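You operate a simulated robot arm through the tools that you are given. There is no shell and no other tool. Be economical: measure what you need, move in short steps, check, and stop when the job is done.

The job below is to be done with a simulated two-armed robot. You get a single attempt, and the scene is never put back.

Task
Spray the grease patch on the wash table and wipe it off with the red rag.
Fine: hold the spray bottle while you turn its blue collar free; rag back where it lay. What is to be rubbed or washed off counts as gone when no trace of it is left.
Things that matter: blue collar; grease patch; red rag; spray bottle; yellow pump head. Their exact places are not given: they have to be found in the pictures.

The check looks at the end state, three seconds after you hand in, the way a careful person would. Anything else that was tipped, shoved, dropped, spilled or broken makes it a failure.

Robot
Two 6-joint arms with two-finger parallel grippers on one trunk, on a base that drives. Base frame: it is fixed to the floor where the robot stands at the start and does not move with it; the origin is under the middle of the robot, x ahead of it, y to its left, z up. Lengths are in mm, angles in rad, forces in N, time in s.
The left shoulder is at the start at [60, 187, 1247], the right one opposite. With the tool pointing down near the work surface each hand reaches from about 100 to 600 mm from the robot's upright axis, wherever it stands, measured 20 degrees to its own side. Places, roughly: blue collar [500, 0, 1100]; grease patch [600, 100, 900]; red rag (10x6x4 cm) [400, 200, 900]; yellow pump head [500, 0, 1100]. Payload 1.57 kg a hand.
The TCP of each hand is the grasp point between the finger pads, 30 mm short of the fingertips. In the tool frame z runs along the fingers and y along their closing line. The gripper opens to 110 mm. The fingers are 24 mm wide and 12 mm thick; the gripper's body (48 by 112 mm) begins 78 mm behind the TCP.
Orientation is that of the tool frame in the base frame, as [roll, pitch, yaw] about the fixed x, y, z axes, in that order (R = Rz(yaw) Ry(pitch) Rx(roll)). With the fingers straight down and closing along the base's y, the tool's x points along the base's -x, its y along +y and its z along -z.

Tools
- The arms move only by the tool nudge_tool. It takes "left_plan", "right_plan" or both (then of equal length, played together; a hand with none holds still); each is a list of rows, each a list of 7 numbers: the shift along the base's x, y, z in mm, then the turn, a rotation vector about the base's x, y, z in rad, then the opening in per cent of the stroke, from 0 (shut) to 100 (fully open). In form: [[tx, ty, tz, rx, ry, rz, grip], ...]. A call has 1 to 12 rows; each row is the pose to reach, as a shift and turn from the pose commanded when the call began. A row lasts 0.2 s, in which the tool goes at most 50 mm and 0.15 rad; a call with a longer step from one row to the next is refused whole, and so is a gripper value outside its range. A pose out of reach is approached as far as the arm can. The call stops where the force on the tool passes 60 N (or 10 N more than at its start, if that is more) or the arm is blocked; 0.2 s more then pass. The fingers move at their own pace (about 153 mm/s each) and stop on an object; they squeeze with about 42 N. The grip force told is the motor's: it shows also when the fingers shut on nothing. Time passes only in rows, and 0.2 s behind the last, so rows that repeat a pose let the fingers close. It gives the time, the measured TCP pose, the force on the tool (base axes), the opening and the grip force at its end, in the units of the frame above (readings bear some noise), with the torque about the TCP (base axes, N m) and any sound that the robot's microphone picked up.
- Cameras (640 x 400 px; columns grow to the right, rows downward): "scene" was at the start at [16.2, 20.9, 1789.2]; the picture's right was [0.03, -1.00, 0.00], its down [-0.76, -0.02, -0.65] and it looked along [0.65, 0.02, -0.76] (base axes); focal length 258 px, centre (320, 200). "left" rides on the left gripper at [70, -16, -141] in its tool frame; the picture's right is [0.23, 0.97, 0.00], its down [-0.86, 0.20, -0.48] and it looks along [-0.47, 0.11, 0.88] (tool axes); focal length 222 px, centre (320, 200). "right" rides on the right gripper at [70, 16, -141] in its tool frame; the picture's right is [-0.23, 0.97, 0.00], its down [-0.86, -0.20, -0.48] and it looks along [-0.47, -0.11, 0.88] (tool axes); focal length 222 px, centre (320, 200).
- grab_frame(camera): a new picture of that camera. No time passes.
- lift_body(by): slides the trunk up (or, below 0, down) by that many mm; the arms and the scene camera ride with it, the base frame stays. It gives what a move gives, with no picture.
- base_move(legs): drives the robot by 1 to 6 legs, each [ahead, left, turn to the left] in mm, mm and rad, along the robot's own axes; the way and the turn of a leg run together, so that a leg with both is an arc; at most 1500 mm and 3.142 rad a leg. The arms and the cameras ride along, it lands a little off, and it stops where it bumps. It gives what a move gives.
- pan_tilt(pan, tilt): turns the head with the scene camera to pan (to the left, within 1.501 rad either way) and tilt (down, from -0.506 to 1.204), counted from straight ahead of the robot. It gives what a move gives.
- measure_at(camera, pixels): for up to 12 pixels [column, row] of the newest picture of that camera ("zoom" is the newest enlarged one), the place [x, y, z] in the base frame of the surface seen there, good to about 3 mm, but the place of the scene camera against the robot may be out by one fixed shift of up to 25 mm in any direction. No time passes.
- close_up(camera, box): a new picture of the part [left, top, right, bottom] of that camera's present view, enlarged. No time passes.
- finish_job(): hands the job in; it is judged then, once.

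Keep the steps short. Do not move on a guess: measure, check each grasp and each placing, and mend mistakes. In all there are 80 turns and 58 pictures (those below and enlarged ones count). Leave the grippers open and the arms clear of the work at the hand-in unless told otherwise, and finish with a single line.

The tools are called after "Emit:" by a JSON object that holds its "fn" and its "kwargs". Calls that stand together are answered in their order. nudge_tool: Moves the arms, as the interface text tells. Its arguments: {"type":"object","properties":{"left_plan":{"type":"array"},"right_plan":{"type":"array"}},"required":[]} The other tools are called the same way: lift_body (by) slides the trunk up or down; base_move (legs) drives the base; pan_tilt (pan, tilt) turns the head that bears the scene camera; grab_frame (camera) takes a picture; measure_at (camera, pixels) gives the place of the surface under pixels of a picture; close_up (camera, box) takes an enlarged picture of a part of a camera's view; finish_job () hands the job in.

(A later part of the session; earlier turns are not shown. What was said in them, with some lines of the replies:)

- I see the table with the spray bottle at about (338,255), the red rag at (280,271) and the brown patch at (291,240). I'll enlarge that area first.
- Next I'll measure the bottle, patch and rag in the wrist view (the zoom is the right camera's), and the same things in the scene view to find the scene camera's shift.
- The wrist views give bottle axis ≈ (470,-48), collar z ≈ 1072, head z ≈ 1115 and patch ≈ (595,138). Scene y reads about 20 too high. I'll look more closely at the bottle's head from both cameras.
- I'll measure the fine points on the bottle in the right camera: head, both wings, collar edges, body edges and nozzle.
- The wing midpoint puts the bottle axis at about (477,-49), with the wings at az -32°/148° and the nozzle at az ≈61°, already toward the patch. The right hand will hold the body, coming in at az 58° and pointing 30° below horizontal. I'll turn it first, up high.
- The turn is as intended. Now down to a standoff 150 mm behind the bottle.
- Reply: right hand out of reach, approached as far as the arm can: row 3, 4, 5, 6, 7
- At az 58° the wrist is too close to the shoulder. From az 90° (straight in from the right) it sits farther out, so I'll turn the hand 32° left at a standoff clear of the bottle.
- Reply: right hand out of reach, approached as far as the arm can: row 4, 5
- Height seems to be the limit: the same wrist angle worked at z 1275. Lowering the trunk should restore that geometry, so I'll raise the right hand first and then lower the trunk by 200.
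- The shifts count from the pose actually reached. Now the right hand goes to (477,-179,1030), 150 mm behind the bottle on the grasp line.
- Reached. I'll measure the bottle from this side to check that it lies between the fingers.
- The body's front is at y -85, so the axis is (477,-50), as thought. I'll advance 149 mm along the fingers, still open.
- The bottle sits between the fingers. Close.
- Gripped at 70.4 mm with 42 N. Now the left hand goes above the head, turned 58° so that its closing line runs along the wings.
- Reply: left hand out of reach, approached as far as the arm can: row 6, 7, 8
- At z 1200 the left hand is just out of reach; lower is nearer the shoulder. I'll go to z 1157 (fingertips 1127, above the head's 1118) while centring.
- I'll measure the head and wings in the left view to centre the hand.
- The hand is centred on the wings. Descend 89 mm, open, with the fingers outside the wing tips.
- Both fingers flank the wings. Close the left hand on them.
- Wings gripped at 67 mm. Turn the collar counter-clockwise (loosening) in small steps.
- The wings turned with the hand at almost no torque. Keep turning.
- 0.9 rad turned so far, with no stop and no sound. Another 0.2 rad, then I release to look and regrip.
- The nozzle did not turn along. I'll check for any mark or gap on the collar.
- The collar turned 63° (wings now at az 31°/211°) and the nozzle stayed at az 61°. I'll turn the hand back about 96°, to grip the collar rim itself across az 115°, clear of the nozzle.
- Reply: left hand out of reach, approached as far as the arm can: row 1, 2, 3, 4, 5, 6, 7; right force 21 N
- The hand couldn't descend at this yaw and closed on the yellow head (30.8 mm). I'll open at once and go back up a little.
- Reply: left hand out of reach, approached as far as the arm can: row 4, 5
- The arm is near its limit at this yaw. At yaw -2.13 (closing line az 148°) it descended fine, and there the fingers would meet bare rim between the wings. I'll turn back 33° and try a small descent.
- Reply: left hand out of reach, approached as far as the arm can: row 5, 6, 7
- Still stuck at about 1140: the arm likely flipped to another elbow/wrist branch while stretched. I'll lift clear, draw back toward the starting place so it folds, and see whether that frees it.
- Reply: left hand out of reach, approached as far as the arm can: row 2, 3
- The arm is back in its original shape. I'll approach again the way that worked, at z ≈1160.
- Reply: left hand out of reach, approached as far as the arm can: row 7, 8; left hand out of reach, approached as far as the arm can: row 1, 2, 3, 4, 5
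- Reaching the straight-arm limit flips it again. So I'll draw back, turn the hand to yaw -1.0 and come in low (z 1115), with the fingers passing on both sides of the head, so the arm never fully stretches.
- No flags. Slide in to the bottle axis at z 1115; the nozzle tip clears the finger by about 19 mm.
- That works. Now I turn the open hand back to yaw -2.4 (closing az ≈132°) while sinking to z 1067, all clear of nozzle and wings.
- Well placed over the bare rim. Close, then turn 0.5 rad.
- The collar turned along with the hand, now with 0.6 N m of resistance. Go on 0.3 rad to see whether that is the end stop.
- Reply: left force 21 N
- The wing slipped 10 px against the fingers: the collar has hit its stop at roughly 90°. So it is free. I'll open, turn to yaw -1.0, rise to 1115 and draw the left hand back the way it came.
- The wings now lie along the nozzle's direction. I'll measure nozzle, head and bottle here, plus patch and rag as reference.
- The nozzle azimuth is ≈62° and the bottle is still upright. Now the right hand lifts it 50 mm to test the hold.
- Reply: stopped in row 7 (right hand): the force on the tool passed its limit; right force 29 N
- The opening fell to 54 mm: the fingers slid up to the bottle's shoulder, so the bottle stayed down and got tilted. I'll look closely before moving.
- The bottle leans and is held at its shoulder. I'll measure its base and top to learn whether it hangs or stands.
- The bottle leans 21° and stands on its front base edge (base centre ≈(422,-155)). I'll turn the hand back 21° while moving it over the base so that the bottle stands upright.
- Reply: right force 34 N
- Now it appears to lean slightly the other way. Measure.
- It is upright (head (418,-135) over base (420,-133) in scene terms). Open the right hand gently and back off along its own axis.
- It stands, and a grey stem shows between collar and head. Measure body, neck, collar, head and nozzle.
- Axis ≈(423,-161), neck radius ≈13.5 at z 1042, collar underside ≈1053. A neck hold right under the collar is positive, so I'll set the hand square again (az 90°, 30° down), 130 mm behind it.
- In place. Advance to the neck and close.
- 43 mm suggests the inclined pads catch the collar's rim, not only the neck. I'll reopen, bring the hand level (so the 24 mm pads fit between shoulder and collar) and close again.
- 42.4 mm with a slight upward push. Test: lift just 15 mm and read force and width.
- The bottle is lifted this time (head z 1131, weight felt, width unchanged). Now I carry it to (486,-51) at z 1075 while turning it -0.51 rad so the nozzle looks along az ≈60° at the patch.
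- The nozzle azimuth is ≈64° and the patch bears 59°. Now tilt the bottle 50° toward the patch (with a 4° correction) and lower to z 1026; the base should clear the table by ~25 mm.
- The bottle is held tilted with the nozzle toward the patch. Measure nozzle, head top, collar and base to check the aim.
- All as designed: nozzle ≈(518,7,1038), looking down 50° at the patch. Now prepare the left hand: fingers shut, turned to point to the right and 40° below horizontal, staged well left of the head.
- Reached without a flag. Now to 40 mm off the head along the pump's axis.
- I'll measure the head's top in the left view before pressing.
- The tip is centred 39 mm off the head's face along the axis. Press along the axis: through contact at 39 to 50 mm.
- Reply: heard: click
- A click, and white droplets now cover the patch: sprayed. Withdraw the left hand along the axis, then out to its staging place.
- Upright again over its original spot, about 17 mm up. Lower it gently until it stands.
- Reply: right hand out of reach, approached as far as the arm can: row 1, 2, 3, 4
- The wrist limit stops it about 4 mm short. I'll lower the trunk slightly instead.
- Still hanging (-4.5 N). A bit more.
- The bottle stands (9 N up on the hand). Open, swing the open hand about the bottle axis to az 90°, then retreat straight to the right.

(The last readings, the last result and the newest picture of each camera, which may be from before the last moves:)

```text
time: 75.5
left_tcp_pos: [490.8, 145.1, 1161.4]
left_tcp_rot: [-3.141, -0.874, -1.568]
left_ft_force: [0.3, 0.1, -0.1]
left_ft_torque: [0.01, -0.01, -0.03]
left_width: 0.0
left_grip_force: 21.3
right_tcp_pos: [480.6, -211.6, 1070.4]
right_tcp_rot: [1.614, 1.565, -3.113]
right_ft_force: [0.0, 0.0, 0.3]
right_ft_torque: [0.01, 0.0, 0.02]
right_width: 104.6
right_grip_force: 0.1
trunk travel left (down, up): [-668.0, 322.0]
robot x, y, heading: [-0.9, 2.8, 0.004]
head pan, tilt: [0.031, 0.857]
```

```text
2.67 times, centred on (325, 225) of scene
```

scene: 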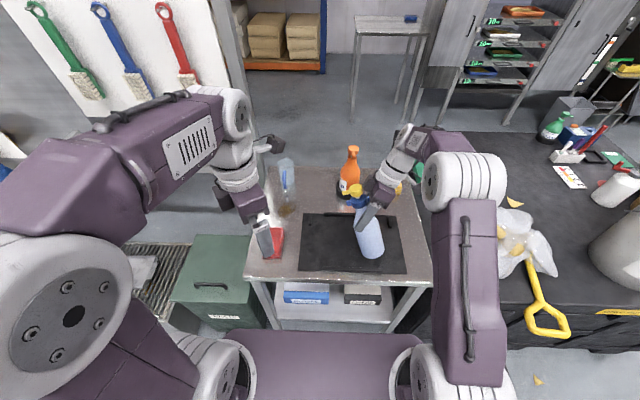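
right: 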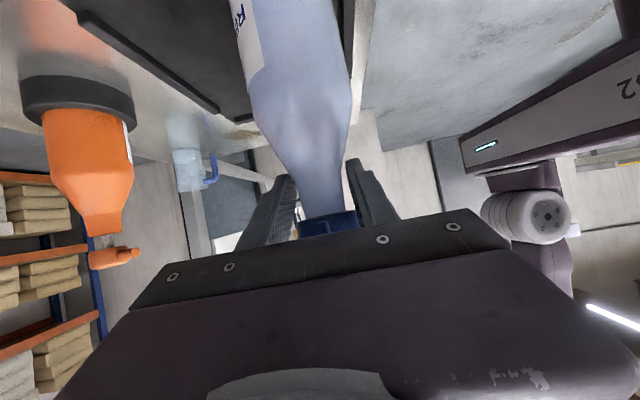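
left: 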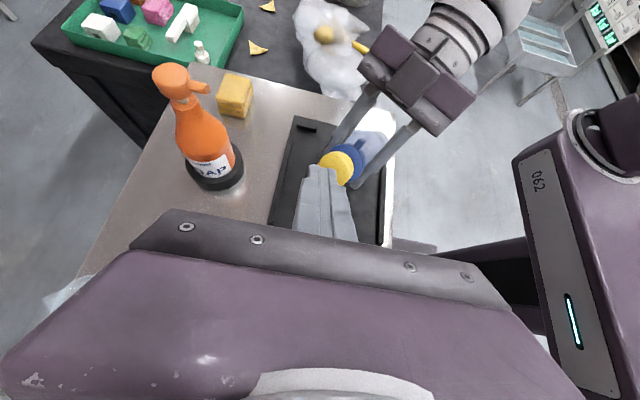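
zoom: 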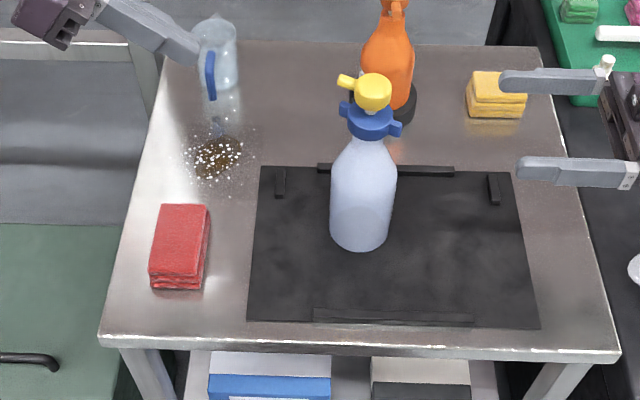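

Upright and back on its spot. Next, wiping: I'll measure the rag's corners, the droplet area and the clear jug near it in this view.

Emit:
{"fn": "measure_at", "kwargs": {"camera": "zoom", "pixels": [[162, 206], [208, 208], [202, 272], [151, 270], [176, 240], [213, 75], [216, 98], [205, 100], [236, 60], [228, 125], [213, 55], [150, 292]]}}

Emit:
{"fn": "nudge_tool", "kwargs": {"left_plan": [[-5, 5, 10, 0.1455, 0, 0, 0], [-12, 10, 10, 0.2909, 0, 0, 30], [-20, 15, 0, 0.4364, 0, 0, 60], [-30, 18, -20, 0.5818, 0, 0, 100], [-40, 18, -40, 0.7272, 0, 0, 100], [-45, 18, -60, 0.8727, 0, 0, 100], [-45, 18, -60, 0.8727, 0, 0, 100]]}}

Emit:
{"fn": "nudge_tool", "kwargs": {"left_plan": [[0, 0, 0, 0, 0, -0.1428, 100], [0, 0, 0, 0, 0, -0.2856, 100], [0, 0, 0, 0, 0, -0.4284, 100], [0, 0, 0, 0, 0, -0.5712, 100], [0, 0, 0, 0, 0, -0.714, 100], [0, 0, 0, 0, 0, -0.8568, 100], [0, 0, 0, 0, 0, -0.9996, 100], [0, 0, 0, 0, 0, -1.1424, 100], [0, 0, 0, 0, 0, -1.2852, 100], [0, 0, 0, 0, 0, -1.428, 100], [0, 0, 0, 0, 0, -1.571, 100]]}}

Emit:
{"fn": "grab_frame", "kwargs": {"camera": "left"}}

```text
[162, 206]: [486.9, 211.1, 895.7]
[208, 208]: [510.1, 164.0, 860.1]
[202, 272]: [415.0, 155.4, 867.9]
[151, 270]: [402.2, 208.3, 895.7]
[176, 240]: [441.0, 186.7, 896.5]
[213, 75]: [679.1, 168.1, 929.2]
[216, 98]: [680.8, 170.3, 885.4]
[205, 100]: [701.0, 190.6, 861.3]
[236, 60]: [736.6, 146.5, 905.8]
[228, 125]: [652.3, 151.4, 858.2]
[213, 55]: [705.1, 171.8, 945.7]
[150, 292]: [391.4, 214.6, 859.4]
```

```text
time: 77.1
left_tcp_pos: [446.6, 161.7, 1103.0]
left_tcp_rot: [-3.141, 0.003, -1.572]
left_ft_force: [-0.2, -0.1, -0.1]
left_ft_torque: [0.0, -0.01, -0.02]
left_width: 110.0
left_grip_force: 0.0
right_tcp_pos: [481.4, -211.4, 1071.6]
right_tcp_rot: [1.666, 1.566, -3.059]
right_ft_force: [-0.5, 0.0, -0.4]
right_ft_torque: [-0.02, -0.02, 0.01]
right_width: 104.6
right_grip_force: 0.0
trunk travel left (down, up): [-668.0, 322.0]
robot x, y, heading: [-0.6, 0.9, 0.003]
head pan, tilt: [0.031, 0.857]
```

```text
time: 79.5
left_tcp_pos: [446.3, 161.5, 1101.4]
left_tcp_rot: [-3.141, -0.001, 3.141]
left_ft_force: [0.0, -0.8, -0.1]
left_ft_torque: [0.03, -0.01, -0.02]
left_width: 110.0
left_grip_force: 0.1
right_tcp_pos: [481.0, -210.7, 1071.2]
right_tcp_rot: [1.588, 1.566, -3.137]
right_ft_force: [0.8, 0.9, -0.1]
right_ft_torque: [-0.03, 0.03, 0.0]
right_width: 104.5
right_grip_force: 0.0
trunk travel left (down, up): [-668.0, 322.0]
robot x, y, heading: [-0.7, -0.7, 0.006]
head pan, tilt: [0.031, 0.857]
```

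```text
7 pictures are left
```

left: 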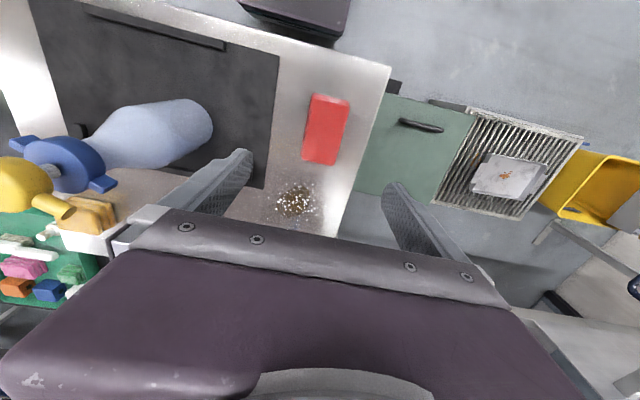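

I'll measure the rag's corners and the droplet extents in this view.

Emit:
{"fn": "measure_at", "kwargs": {"camera": "left", "pixels": [[316, 97], [346, 103], [335, 160], [305, 156], [326, 128], [297, 200], [275, 200], [325, 205], [296, 183], [305, 215], [312, 190], [290, 215]]}}

Emit:
{"fn": "close_up", "kwargs": {"camera": "left", "box": [240, 80, 380, 230]}}

```text
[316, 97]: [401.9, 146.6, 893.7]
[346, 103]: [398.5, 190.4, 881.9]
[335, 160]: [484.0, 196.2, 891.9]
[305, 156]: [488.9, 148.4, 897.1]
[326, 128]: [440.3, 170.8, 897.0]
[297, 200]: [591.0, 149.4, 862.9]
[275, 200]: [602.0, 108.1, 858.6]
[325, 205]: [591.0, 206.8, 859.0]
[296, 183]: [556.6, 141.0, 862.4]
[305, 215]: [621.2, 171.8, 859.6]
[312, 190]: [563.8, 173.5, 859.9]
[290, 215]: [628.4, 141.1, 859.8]
```

```text
2.67 times, centred on (310, 155) of left
```

zoom: 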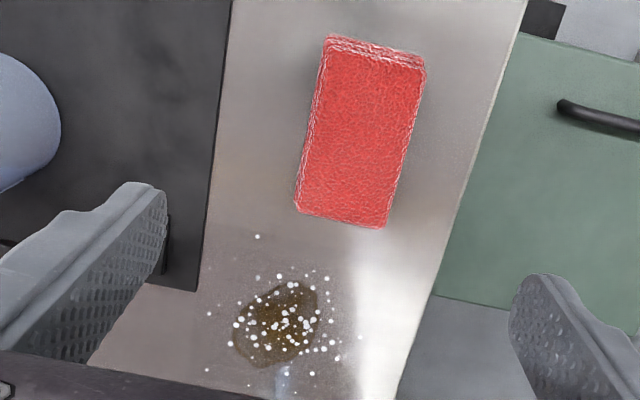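

Rag centre ≈(445,170), aligned with x; patch ≈(596,143), droplets out to y 95–207. Descend over the rag with the tips 8 mm above the table, and close.

Emit:
{"fn": "nudge_tool", "kwargs": {"left_plan": [[-1, 8.5, -45, 0, 0, 0, 100], [-1, 8.5, -90, 0, 0, 0, 100], [-1, 8.5, -135, 0, 0, 0, 100], [-1, 8.5, -175, 0, 0, 0, 100], [-1, 8.5, -203, 0, 0, 0, 100], [-1, 8.5, -203, 0, 0, 0, 100], [-1, 8.5, -203, 0, 0, 0, 60], [-1, 8.5, -203, 0, 0, 0, 40], [-1, 8.5, -203, 0, 0, 0, 35], [-1, 8.5, -203, 0, 0, 0, 35]]}}

Emit:
{"fn": "measure_at", "kwargs": {"camera": "zoom", "pixels": [[215, 200], [195, 288], [200, 270], [190, 275], [257, 237], [360, 337], [207, 370], [313, 373]]}}

```text
time: 81.7
left_tcp_pos: [446.8, 165.6, 899.3]
left_tcp_rot: [3.14, 0.0, 3.141]
left_ft_force: [0.3, 0.2, 0.8]
left_ft_torque: [0.0, -0.01, 0.01]
left_width: 58.6
left_grip_force: 42.0
right_tcp_pos: [479.8, -211.8, 1071.3]
right_tcp_rot: [1.59, 1.565, -3.138]
right_ft_force: [0.5, -0.4, -0.1]
right_ft_torque: [0.01, -0.01, 0.01]
right_width: 104.3
right_grip_force: 0.2
trunk travel left (down, up): [-668.0, 322.0]
robot x, y, heading: [1.9, 1.0, 0.0]
head pan, tilt: [0.031, 0.857]
```

```text
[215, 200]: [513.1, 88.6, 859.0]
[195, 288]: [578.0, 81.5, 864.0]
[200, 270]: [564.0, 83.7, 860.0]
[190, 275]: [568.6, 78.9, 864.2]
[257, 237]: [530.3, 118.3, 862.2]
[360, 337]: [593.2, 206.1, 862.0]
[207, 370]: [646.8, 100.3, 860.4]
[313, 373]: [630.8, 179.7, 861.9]
```

Gripped at 58.6 mm. Carry the rag over the patch with 15 mm lift, set it down at x 555 and do the first lane (y 180).

Emit:
{"fn": "nudge_tool", "kwargs": {"left_plan": [[0, 0, 15, 0, 0, 0, 35], [40, 5, 15, 0, 0, 0, 35], [80, 10, 15, 0, 0, 0, 35], [110, 10, 12, 0, 0, 0, 35], [110, 10, 0, 0, 0, 0, 35], [110, 10, -2, 0, 0, 0, 35], [135, 10, -2, 0, 0, 0, 35], [160, 10, -2, 0, 0, 0, 35], [135, 10, -2, 0, 0, 0, 35], [110, 10, -2, 0, 0, 0, 35]]}}

```text
time: 83.9
left_tcp_pos: [554.8, 179.0, 898.9]
left_tcp_rot: [-3.141, 0.006, -3.141]
left_ft_force: [6.5, -1.9, 19.9]
left_ft_torque: [-0.05, -0.23, 0.0]
left_width: 58.5
left_grip_force: 42.0
left hand out of reach, approached as far as the arm can: row 8
right_tcp_pos: [479.2, -212.3, 1072.5]
right_tcp_rot: [1.406, 1.567, 2.962]
right_ft_force: [-0.6, -0.2, -0.3]
right_ft_torque: [-0.02, 0.0, -0.03]
right_width: 104.6
right_grip_force: 0.1
trunk travel left (down, up): [-668.0, 322.0]
robot x, y, heading: [-0.8, 4.2, -0.002]
head pan, tilt: [0.031, 0.857]
```

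20 N of contact, and the limit lies near x 600. Now the other lanes: y 165, 150, 135, 122, with strokes between x 545 and 598.

Emit:
{"fn": "nudge_tool", "kwargs": {"left_plan": [[0, -15, 0, 0, 0, 0, 35], [22, -15, 0, 0, 0, 0, 35], [43, -15, 0, 0, 0, 0, 35], [43, -30, 0, 0, 0, 0, 35], [15, -30, 0, 0, 0, 0, 35], [-10, -30, 0, 0, 0, 0, 35], [-10, -45, 0, 0, 0, 0, 35], [20, -45, 0, 0, 0, 0, 35], [43, -45, 0, 0, 0, 0, 35], [43, -58, 0, 0, 0, 0, 35], [15, -58, 0, 0, 0, 0, 35], [-5, -58, 0, 0, 0, 0, 35]]}}

Emit:
{"fn": "nudge_tool", "kwargs": {"left_plan": [[25, 0, 0, 0, 0, 0, 35], [48, 0, 0, 0, 0, 0, 35], [48, 30, 0, 0, 0, 0, 35], [48, 60, 0, 0, 0, 0, 35], [25, 65, 0, 0, 0, 0, 35], [0, 65, 0, 0, 0, 0, 35], [0, 35, 0, 0, 0, 0, 35], [0, 5, 0, 0, 0, 0, 35], [25, 20, 0, 0, 0, 0, 35], [45, 35, 0, 0, 0, 0, 35], [20, 48, 0, 0, 0, 0, 35], [0, 58, 0, 0, 0, 0, 35]]}}

```text
time: 86.5
left_tcp_pos: [549.0, 120.2, 898.2]
left_tcp_rot: [-3.141, 0.012, -3.141]
left_ft_force: [7.4, -4.1, 25.1]
left_ft_torque: [0.07, -1.02, -0.15]
left_width: 58.7
left_grip_force: 42.1
right_tcp_pos: [478.5, -212.8, 1072.5]
right_tcp_rot: [1.491, 1.567, 3.044]
right_ft_force: [1.4, 0.3, 0.3]
right_ft_torque: [0.01, -0.03, -0.01]
right_width: 104.6
right_grip_force: 0.0
trunk travel left (down, up): [-668.0, 322.0]
robot x, y, heading: [-0.1, -1.5, -0.001]
head pan, tilt: [0.031, 0.857]
```

```text
time: 89.1
left_tcp_pos: [549.4, 177.6, 898.4]
left_tcp_rot: [3.14, 0.004, -3.141]
left_ft_force: [3.2, -0.7, 15.8]
left_ft_torque: [-0.08, 0.01, 0.03]
left_width: 58.6
left_grip_force: 42.5
right_tcp_pos: [479.5, -213.0, 1071.8]
right_tcp_rot: [1.479, 1.566, 3.036]
right_ft_force: [0.0, -0.3, -0.7]
right_ft_torque: [0.02, 0.01, 0.02]
right_width: 104.6
right_grip_force: 0.0
trunk travel left (down, up): [-668.0, 322.0]
robot x, y, heading: [3.4, -0.9, -0.003]
head pan, tilt: [0.031, 0.857]
```

Lift the rag and hold it over its home place to look at the table.

Emit:
{"fn": "nudge_tool", "kwargs": {"left_plan": [[0, 0, 17, 0, 0, 0, 35], [-40, -4, 20, 0, 0, 0, 35], [-80, -8, 20, 0, 0, 0, 35], [-104, -8, 20, 0, 0, 0, 35], [-104, -8, 20, 0, 0, 0, 35]]}}

Emit:
{"fn": "close_up", "kwargs": {"camera": "scene", "box": [265, 180, 345, 270]}}

```text
time: 90.3
left_tcp_pos: [443.7, 172.0, 917.2]
left_tcp_rot: [3.141, 0.0, 3.141]
left_ft_force: [-0.3, 0.3, 0.4]
left_ft_torque: [-0.01, 0.03, 0.03]
left_width: 58.8
left_grip_force: 42.2
right_tcp_pos: [481.0, -210.4, 1071.3]
right_tcp_rot: [1.578, 1.564, 3.133]
right_ft_force: [-0.6, 0.4, 0.9]
right_ft_torque: [0.01, -0.02, 0.01]
right_width: 104.5
right_grip_force: 0.1
trunk travel left (down, up): [-668.0, 322.0]
robot x, y, heading: [-1.1, -0.2, 0.003]
head pan, tilt: [0.031, 0.857]
```

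```text
4.44 times, centred on (305, 225) of scene
```

zoom: 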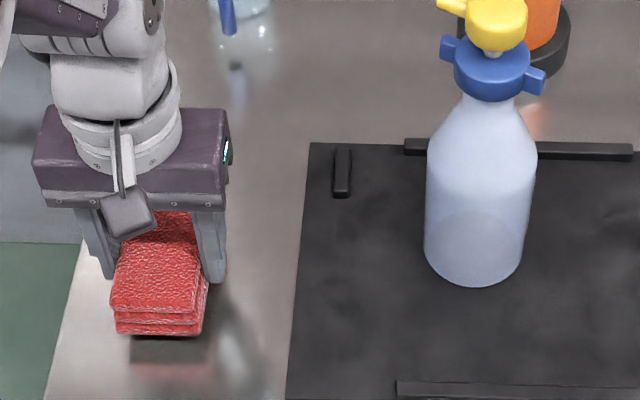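

The visible patch area looks clean, but part is hidden behind the hand. I'll set the rag down on its home place, release, rise and look from above.

Emit:
{"fn": "nudge_tool", "kwargs": {"left_plan": [[1.5, -3, -10, 0, 0, 0, 35], [1.5, -3, -17, 0, 0, 0, 35], [1.5, -3, -18.5, 0, 0, 0, 35], [1.5, -3, -18.5, 0, 0, 0, 60], [1.5, -3, -18.5, 0, 0, 0, 100], [1.5, -3, -18.5, 0, 0, 0, 100], [1.5, -3, 30, 0, 0, 0, 100], [1.5, -3, 80, 0, 0, 0, 100], [1.5, -3, 130, 0, 0, 0, 100], [1.5, -3, 180, 0, 0, 0, 100], [1.5, -3, 184, 0, 0, 0, 100]]}}

Emit:
{"fn": "close_up", "kwargs": {"camera": "left", "box": [240, 80, 380, 230]}}

Emit:
{"fn": "measure_at", "kwargs": {"camera": "zoom", "pixels": [[360, 135], [335, 45], [418, 72], [383, 220], [302, 210]]}}

```text
time: 92.7
left_tcp_pos: [448.6, 170.6, 1104.8]
left_tcp_rot: [-3.141, 0.0, -3.141]
left_ft_force: [0.7, -0.5, 0.3]
left_ft_torque: [-0.01, 0.04, 0.02]
left_width: 110.4
left_grip_force: 0.1
right_tcp_pos: [480.5, -210.9, 1070.7]
right_tcp_rot: [1.594, 1.565, -3.135]
right_ft_force: [0.4, -0.3, -0.2]
right_ft_torque: [-0.01, 0.03, 0.01]
right_width: 104.6
right_grip_force: 0.2
trunk travel left (down, up): [-668.0, 322.0]
robot x, y, heading: [3.0, -2.1, 0.001]
head pan, tilt: [0.031, 0.857]
```

```text
2.67 times, centred on (310, 155) of left
```

zoom: 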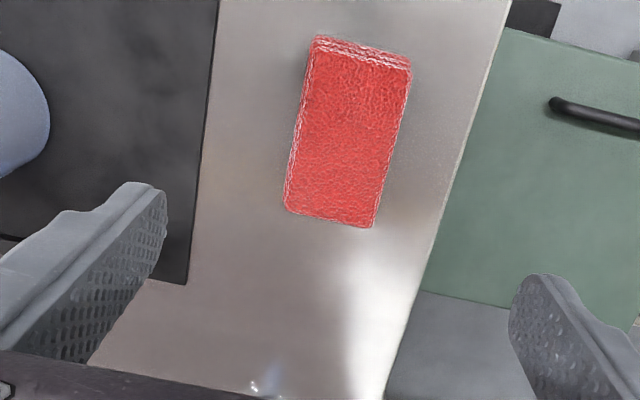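

```text
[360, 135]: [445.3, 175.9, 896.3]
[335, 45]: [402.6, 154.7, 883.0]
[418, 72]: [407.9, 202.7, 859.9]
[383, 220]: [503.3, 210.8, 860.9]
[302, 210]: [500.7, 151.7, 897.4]
```

The rag is back in place and the patch area is clean. Move the left hand back clear and take a last scene look, including the far droplet edge.

Emit:
{"fn": "nudge_tool", "kwargs": {"left_plan": [[-30, 10, 20, 0, 0, 0, 100], [-60, 20, 40, 0, 0, 0, 100], [-95, 30, 60, 0, 0, 0, 100], [-130, 40, 80, 0, 0, 0, 100], [-130, 40, 80, 0, 0, 0, 100]]}}

Emit:
{"fn": "close_up", "kwargs": {"camera": "scene", "box": [240, 160, 400, 300]}}

Emit:
{"fn": "close_up", "kwargs": {"camera": "scene", "box": [265, 175, 320, 225]}}

```text
time: 93.9
left_tcp_pos: [319.5, 208.7, 1183.0]
left_tcp_rot: [-3.141, -0.001, -3.141]
left_ft_force: [-0.4, -0.1, 0.2]
left_ft_torque: [-0.01, 0.01, 0.01]
left_width: 110.1
left_grip_force: 0.1
right_tcp_pos: [480.8, -210.7, 1071.0]
right_tcp_rot: [1.581, 1.564, 3.136]
right_ft_force: [0.7, 1.0, -0.5]
right_ft_torque: [0.01, 0.05, 0.03]
right_width: 104.5
right_grip_force: 0.1
trunk travel left (down, up): [-668.0, 322.0]
robot x, y, heading: [0.4, -1.6, -0.001]
head pan, tilt: [0.031, 0.857]
```

```text
2.86 times, centred on (320, 230) of scene
```

zoom: 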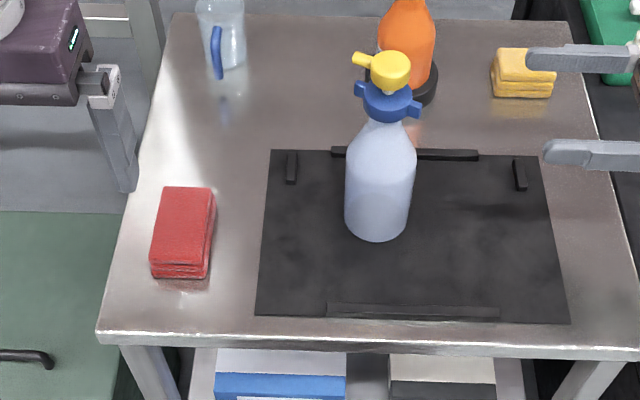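

```text
8.00 times, centred on (292, 200) of scene
```

zoom: 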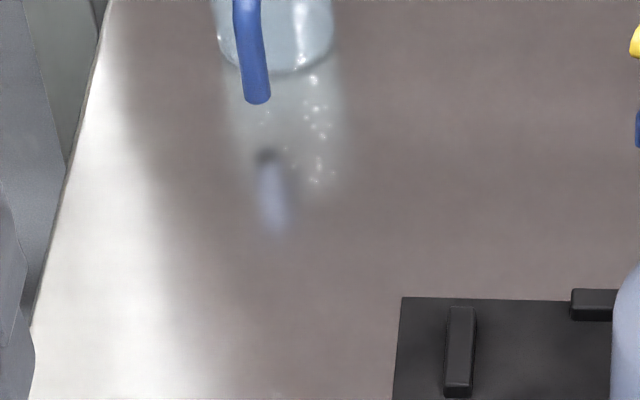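

The table is clean; the remaining glints are the jug's reflection, there from the start. The bottle stands with its collar free, the rag lies where it was, and both hands are open and clear. Hand in.

Emit:
{"fn": "finish_job", "kwargs": {}}

```text
The job is handed in.
```

The grease patch was sprayed and wiped off with no trace visible, the collar is turned free, the bottle stands upright again after slipping and tipping in the grip during the first lift, and the rag is back where it lay.
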